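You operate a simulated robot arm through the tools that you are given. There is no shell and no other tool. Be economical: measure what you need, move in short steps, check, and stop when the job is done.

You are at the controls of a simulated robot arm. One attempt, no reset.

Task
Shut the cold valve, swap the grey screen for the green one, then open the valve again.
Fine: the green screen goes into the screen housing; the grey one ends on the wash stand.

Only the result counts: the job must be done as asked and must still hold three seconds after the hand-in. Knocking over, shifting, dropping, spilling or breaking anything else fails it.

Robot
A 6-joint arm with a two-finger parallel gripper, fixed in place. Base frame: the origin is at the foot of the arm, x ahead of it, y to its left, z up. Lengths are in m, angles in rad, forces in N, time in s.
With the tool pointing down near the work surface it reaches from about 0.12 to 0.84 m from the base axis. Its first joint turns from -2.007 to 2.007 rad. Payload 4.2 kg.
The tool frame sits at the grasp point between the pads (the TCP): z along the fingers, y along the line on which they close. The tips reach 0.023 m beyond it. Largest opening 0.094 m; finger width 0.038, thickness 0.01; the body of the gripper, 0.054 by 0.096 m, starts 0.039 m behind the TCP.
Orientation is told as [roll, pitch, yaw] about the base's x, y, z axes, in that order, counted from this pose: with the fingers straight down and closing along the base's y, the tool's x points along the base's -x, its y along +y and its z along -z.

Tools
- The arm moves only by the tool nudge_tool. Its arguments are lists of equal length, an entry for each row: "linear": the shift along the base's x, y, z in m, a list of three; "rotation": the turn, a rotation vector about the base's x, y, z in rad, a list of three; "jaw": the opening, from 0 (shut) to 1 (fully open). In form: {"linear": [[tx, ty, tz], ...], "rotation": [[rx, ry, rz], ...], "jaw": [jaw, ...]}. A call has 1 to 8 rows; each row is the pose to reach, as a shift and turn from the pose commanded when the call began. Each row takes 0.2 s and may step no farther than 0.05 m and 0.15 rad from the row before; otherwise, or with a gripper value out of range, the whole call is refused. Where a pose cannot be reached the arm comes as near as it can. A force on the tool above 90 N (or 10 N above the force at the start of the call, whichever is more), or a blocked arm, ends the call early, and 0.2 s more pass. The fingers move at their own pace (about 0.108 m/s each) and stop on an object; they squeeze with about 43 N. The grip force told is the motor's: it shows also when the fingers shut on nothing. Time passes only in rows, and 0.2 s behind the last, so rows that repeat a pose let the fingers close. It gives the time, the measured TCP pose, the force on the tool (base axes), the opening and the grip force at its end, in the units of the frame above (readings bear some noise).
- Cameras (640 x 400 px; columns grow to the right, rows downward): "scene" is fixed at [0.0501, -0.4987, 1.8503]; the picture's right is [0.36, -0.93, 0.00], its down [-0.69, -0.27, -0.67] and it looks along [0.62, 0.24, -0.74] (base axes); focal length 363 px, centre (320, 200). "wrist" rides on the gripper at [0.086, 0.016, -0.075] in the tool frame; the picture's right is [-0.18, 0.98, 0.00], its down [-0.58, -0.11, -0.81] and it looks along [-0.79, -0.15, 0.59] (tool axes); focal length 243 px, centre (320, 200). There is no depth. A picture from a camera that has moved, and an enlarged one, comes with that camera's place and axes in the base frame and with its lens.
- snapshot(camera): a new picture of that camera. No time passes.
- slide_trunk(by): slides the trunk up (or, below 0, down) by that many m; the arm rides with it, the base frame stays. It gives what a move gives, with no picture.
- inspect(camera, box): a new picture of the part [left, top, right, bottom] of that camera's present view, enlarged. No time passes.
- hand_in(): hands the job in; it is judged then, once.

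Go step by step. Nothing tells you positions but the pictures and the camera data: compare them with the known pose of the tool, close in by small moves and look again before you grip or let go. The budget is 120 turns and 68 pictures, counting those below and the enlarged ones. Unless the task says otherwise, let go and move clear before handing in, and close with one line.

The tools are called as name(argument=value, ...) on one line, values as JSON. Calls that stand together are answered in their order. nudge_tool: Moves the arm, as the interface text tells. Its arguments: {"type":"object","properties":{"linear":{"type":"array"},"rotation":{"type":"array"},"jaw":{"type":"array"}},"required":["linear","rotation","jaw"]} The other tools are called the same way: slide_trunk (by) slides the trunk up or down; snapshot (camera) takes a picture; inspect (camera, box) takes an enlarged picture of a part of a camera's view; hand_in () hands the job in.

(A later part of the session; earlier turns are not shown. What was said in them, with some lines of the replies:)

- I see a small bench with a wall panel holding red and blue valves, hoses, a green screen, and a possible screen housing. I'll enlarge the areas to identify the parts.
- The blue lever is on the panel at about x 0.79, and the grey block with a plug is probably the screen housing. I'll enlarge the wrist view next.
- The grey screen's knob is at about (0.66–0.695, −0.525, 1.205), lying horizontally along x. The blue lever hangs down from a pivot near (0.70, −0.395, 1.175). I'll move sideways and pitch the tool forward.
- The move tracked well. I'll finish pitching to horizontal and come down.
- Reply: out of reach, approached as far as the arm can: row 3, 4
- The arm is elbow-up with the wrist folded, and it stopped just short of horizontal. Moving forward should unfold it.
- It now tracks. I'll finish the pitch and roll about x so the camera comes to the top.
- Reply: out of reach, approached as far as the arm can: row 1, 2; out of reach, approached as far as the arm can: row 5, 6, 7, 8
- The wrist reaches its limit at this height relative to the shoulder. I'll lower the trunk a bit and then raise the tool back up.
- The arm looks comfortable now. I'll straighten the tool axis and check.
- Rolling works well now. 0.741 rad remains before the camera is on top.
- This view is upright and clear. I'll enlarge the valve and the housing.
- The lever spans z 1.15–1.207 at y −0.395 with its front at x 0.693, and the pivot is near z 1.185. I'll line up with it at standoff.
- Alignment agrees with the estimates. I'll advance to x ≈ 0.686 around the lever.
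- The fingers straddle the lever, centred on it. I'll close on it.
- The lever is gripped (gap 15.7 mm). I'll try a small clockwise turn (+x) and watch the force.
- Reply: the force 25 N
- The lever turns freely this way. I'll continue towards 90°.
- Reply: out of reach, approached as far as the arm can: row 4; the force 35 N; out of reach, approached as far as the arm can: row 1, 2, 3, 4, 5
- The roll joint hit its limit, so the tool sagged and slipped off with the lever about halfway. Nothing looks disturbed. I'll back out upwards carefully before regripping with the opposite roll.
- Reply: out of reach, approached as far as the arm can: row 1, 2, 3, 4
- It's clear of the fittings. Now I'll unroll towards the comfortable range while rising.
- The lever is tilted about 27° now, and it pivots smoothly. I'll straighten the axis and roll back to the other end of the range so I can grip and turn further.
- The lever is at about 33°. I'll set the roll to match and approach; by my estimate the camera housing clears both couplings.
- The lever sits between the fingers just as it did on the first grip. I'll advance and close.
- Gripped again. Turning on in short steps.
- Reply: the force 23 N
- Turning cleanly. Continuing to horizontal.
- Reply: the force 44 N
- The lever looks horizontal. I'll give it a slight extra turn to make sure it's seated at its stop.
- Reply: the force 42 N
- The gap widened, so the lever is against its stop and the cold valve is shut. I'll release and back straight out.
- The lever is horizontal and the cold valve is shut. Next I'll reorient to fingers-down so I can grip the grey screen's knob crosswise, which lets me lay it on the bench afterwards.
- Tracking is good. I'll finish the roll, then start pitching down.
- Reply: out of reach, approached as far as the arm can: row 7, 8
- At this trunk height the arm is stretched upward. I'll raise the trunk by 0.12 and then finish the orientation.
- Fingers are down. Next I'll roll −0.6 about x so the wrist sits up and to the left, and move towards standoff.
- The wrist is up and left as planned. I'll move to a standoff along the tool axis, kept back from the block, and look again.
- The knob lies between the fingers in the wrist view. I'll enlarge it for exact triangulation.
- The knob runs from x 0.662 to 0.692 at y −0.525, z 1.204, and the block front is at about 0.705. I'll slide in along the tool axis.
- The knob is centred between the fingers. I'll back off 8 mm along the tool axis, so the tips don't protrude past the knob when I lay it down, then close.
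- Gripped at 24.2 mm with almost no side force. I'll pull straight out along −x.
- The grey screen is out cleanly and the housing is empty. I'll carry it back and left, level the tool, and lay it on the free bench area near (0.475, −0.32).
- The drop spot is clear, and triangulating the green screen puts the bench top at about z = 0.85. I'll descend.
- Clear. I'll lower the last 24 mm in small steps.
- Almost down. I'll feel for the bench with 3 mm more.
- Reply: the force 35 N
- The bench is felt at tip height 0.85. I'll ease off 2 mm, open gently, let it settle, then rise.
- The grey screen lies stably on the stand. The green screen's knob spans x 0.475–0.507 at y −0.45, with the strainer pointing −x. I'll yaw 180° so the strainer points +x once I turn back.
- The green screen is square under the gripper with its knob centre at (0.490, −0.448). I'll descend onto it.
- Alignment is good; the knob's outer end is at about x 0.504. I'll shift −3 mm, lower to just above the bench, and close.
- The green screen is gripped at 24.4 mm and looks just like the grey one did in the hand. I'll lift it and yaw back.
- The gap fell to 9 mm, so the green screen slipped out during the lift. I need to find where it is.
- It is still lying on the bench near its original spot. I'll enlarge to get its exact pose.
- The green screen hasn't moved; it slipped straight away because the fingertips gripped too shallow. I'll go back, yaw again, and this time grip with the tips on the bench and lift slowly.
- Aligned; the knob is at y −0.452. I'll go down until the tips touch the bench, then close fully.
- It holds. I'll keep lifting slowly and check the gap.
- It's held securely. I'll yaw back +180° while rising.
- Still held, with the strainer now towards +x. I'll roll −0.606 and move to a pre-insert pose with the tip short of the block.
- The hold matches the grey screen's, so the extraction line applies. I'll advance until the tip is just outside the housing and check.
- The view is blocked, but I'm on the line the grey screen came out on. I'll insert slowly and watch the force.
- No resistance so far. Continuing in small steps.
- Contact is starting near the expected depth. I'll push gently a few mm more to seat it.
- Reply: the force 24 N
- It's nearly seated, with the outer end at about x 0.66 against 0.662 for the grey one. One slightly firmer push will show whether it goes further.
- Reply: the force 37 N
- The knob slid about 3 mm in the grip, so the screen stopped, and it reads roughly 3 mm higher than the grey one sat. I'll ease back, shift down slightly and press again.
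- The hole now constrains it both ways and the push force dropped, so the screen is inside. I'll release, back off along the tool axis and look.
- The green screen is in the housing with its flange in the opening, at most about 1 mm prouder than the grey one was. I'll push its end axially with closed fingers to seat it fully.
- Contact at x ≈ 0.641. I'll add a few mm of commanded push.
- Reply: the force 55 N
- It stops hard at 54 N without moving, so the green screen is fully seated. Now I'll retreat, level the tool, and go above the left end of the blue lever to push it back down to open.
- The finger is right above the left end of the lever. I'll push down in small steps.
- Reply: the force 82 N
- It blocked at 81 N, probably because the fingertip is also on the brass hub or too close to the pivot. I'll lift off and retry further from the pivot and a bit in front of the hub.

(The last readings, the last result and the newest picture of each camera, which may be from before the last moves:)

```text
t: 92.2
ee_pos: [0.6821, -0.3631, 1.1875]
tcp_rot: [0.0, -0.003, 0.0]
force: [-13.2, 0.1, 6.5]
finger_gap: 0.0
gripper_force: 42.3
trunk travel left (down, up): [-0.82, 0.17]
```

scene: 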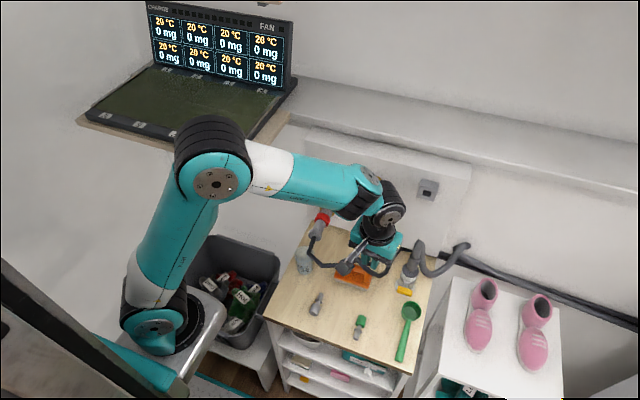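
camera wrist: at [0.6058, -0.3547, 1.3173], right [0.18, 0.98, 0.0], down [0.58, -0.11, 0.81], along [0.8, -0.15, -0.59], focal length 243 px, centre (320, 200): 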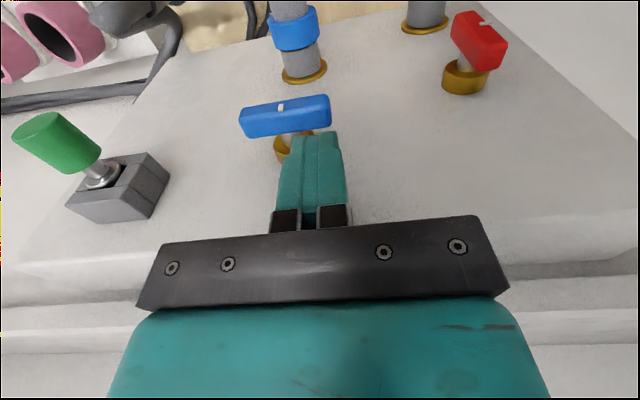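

It moved down with little force this time. I'll check the lever.

inspect(camera="scene", box=[320, 150, 448, 230])

```text
5.00 times, centred on (384, 190) of scene
camera zoom: at [0.0501, -0.4987, 1.8503], right [0.36, -0.93, 0.0], down [-0.69, -0.27, -0.67], along [0.62, 0.24, -0.74], focal length 1814 px, centre (0, 250)
```

zoom: 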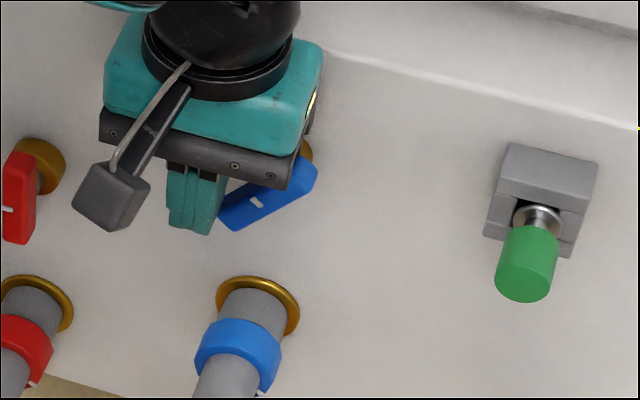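

The lever is about halfway, with the finger at its left end. Next I'll go slightly lower and push sideways to bring it vertical.

nudge_tool(linear=[[0, 0, -0.004], [0, 0, -0.0075], [0, -0.004, -0.0075], [0, -0.008, -0.0075], [0, -0.012, -0.0075], [0, -0.015, -0.0075]], rotation=[[0, 0, 0], [0, 0, 0], [0, 0, 0], [0, 0, 0], [0, 0, 0], [0, 0, 0]], jaw=[0, 0, 0, 0, 0, 0])

```text
t: 93.6
ee_pos: [0.6825, -0.3729, 1.1807]
tcp_rot: [0.004, -0.002, 0.006]
force: [-31.5, 32.3, -3.9]
finger_gap: 0.0001
gripper_force: 42.2
trunk travel left (down, up): [-0.82, 0.17]
```

It's almost vertical, with some x force from brushing the hub. I'll back off 4 mm in x and push a little more.

nudge_tool(linear=[[-0.004, 0, 0], [-0.004, -0.003, 0], [-0.004, -0.006, 0]], rotation=[[0, 0, 0], [0, 0, 0], [0, 0, 0]], jaw=[0, 0, 0])

```text
t: 94.4
ee_pos: [0.682, -0.3749, 1.1806]
tcp_rot: [0.005, -0.001, 0.017]
force: [1.8, 65.7, -9.2]
finger_gap: 0.0
gripper_force: 41.6
trunk travel left (down, up): [-0.82, 0.17]
```

65 N and no further travel, so the lever should be vertical against its stop. I'll back away and check.

nudge_tool(linear=[[0, 0.01, 0], [0, 0.016, 0], [-0.04, 0.016, 0.01], [-0.08, 0.016, 0.03], [-0.12, 0.016, 0.06], [-0.16, 0.03, 0.1]], rotation=[[0, 0, 0], [0, 0, 0], [0, 0, 0], [0, 0, 0], [0, 0, 0], [0, 0, 0]], jaw=[0, 0, 0, 0, 0, 0])

inspect(camera="scene", box=[310, 150, 438, 230])

```text
refused: row 6 steps farther than a row can; nothing moved
```

```text
5.00 times, centred on (374, 190) of scene
camera zoom: at [0.0501, -0.4987, 1.8503], right [0.36, -0.93, 0.0], down [-0.69, -0.27, -0.67], along [0.62, 0.24, -0.74], focal length 1814 px, centre (50, 250)
```

zoom: 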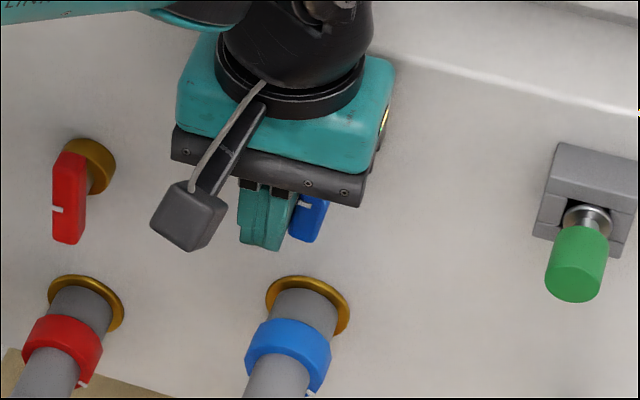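

The retreat call was refused because one row was too long, so nothing moved. In the picture the lever looks vertical, at its original position; I'll retreat with shorter rows.

nudge_tool(linear=[[0, 0.01, 0], [0, 0.016, 0], [-0.04, 0.016, 0.01], [-0.08, 0.016, 0.03], [-0.11, 0.016, 0.06], [-0.14, 0.02, 0.09], [-0.16, 0.02, 0.12]], rotation=[[0, 0, 0], [0, 0, 0], [0, 0, 0], [0, 0, 0], [0, 0, 0], [0, 0, 0], [0, 0, 0]], jaw=[0, 0, 0, 0, 0, 0, 0])

inspect(camera="scene", box=[310, 150, 438, 230])

```text
t: 96.0
ee_pos: [0.5204, -0.3628, 1.3009]
tcp_rot: [0.001, -0.005, 0.002]
force: [0.3, -0.1, -0.6]
finger_gap: 0.0
gripper_force: 42.4
trunk travel left (down, up): [-0.82, 0.17]
```

```text
5.00 times, centred on (374, 190) of scene
camera zoom: at [0.0501, -0.4987, 1.8503], right [0.36, -0.93, 0.0], down [-0.69, -0.27, -0.67], along [0.62, 0.24, -0.74], focal length 1814 px, centre (50, 250)
```

zoom: 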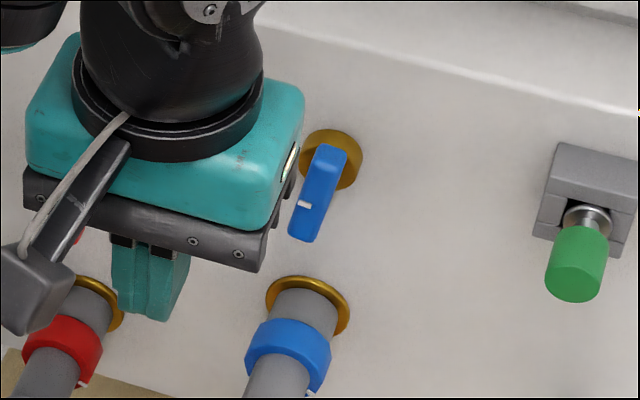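

The lever still leans about 5° short of its original vertical position. I'll tilt the tool so only the fingertip touches the lever's lower end, then nudge it the rest of the way.

nudge_tool(linear=[[0.02, 0.006, -0.03], [0.04, 0.012, -0.06], [0.06, 0.017, -0.09], [0.08, 0.0178, -0.124], [0.12, 0.0178, -0.124], [0.15, 0.0178, -0.124], [0.161, 0.0178, -0.124]], rotation=[[-0.1, 0, 0], [-0.2, 0, 0], [-0.3, 0, 0], [-0.3, 0, 0], [-0.3, 0, 0], [-0.3, 0, 0], [-0.3, 0, 0]], jaw=[0, 0, 0, 0, 0, 0, 0])

```text
t: 97.6
ee_pos: [0.6822, -0.3474, 1.1758]
tcp_rot: [-0.3, -0.004, 0.001]
force: [-2.7, 0.2, 0.6]
finger_gap: 0.0
gripper_force: 41.9
trunk travel left (down, up): [-0.82, 0.17]
```

nudge_tool(linear=[[0, -0.01, 0], [0, -0.016, 0], [0, -0.02, 0], [0, -0.023, 0]], rotation=[[0, 0, 0], [0, 0, 0], [0, 0, 0], [0, 0, 0]], jaw=[0, 0, 0, 0])

```text
t: 98.6
ee_pos: [0.6819, -0.3687, 1.1768]
tcp_rot: [-0.301, -0.006, 0.005]
force: [-0.7, 3.4, -1.3]
finger_gap: 0.0
gripper_force: 42.2
trunk travel left (down, up): [-0.82, 0.17]
```

Light contact. Continuing by a few mm.

nudge_tool(linear=[[0, -0.0015, 0], [0, -0.003, 0]], rotation=[[0, 0, 0], [0, 0, 0]], jaw=[0, 0])

```text
t: 99.2
ee_pos: [0.6825, -0.3719, 1.1754]
tcp_rot: [-0.3, -0.004, 0.003]
force: [0.8, 5.8, -5.0]
finger_gap: 0.0
gripper_force: 42.5
trunk travel left (down, up): [-0.82, 0.17]
```

nudge_tool(linear=[[0, -0.002, 0], [0, -0.002, 0]], rotation=[[0, 0, 0], [0, 0, 0]], jaw=[0, 0])

```text
t: 99.8
ee_pos: [0.6815, -0.3715, 1.1752]
tcp_rot: [-0.299, -0.004, 0.004]
force: [0.8, 17.9, -5.8]
finger_gap: 0.0
gripper_force: 42.0
trunk travel left (down, up): [-0.82, 0.17]
```

nudge_tool(linear=[[0, -0.003, 0], [0, -0.003, 0]], rotation=[[0, 0, 0], [0, 0, 0]], jaw=[0, 0])

```text
t: 100.4
ee_pos: [0.682, -0.3725, 1.1759]
tcp_rot: [-0.296, -0.002, 0.009]
force: [-1.9, 44.8, -4.7]
finger_gap: 0.0001
gripper_force: 42.2
trunk travel left (down, up): [-0.82, 0.17]
```

At its stop (45 N, no movement), so the valve is fully open. I'll back away clear and take the last picture.

nudge_tool(linear=[[0, 0.015, 0], [0, 0.02, 0], [-0.04, 0.02, 0.01], [-0.08, 0.02, 0.03], [-0.115, 0.02, 0.06], [-0.15, 0.04, 0.09], [-0.18, 0.07, 0.11], [-0.2, 0.11, 0.12]], rotation=[[0, 0, 0], [0, 0, 0], [0, 0, 0], [0, 0, 0], [0, 0, 0], [0, 0, 0], [0, 0, 0], [0, 0, 0]], jaw=[0, 0, 0, 0, 0, 0, 0, 0])

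inspect(camera="scene", box=[270, 150, 470, 350])

```text
refused: row 6 steps farther than a row can; nothing moved
```

```text
2.00 times, centred on (370, 250) of scene
camera zoom: at [0.0501, -0.4987, 1.8503], right [0.36, -0.93, 0.0], down [-0.69, -0.27, -0.67], along [0.62, 0.24, -0.74], focal length 726 px, centre (220, 100)
```

zoom: 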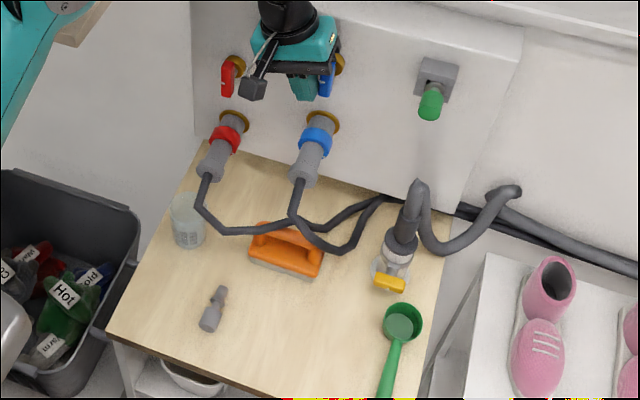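

The retreat call was refused again for row length. The picture shows the lever vertical, the green screen in the housing, and the grey one on the stand. I'll retreat with shorter rows.

nudge_tool(linear=[[0, 0.012, 0], [0, 0.02, 0], [-0.04, 0.02, 0.01], [-0.075, 0.02, 0.03], [-0.105, 0.02, 0.055], [-0.13, 0.035, 0.08], [-0.15, 0.05, 0.1], [-0.17, 0.07, 0.12]], rotation=[[0, 0, 0], [0, 0, 0], [0, 0, 0], [0, 0, 0], [0, 0, 0], [0, 0, 0], [0, 0, 0], [0, 0, 0]], jaw=[0, 0, 0, 0, 0, 0, 0, 0])

```text
t: 102.2
ee_pos: [0.5123, -0.3067, 1.2976]
tcp_rot: [-0.301, -0.004, 0.001]
force: [1.2, -0.6, 0.1]
finger_gap: 0.0002
gripper_force: 42.7
trunk travel left (down, up): [-0.82, 0.17]
```

The arm is clear and every step is done, so I'm handing in.

hand_in()

```text
The job is handed in.
```

I shut the cold valve, put the green screen in the housing, laid the grey one on the wooden bench (which I took to be the wash stand), and reopened the valve to its stop. The green screen slipped once during pickup, but it stayed in place on the bench.
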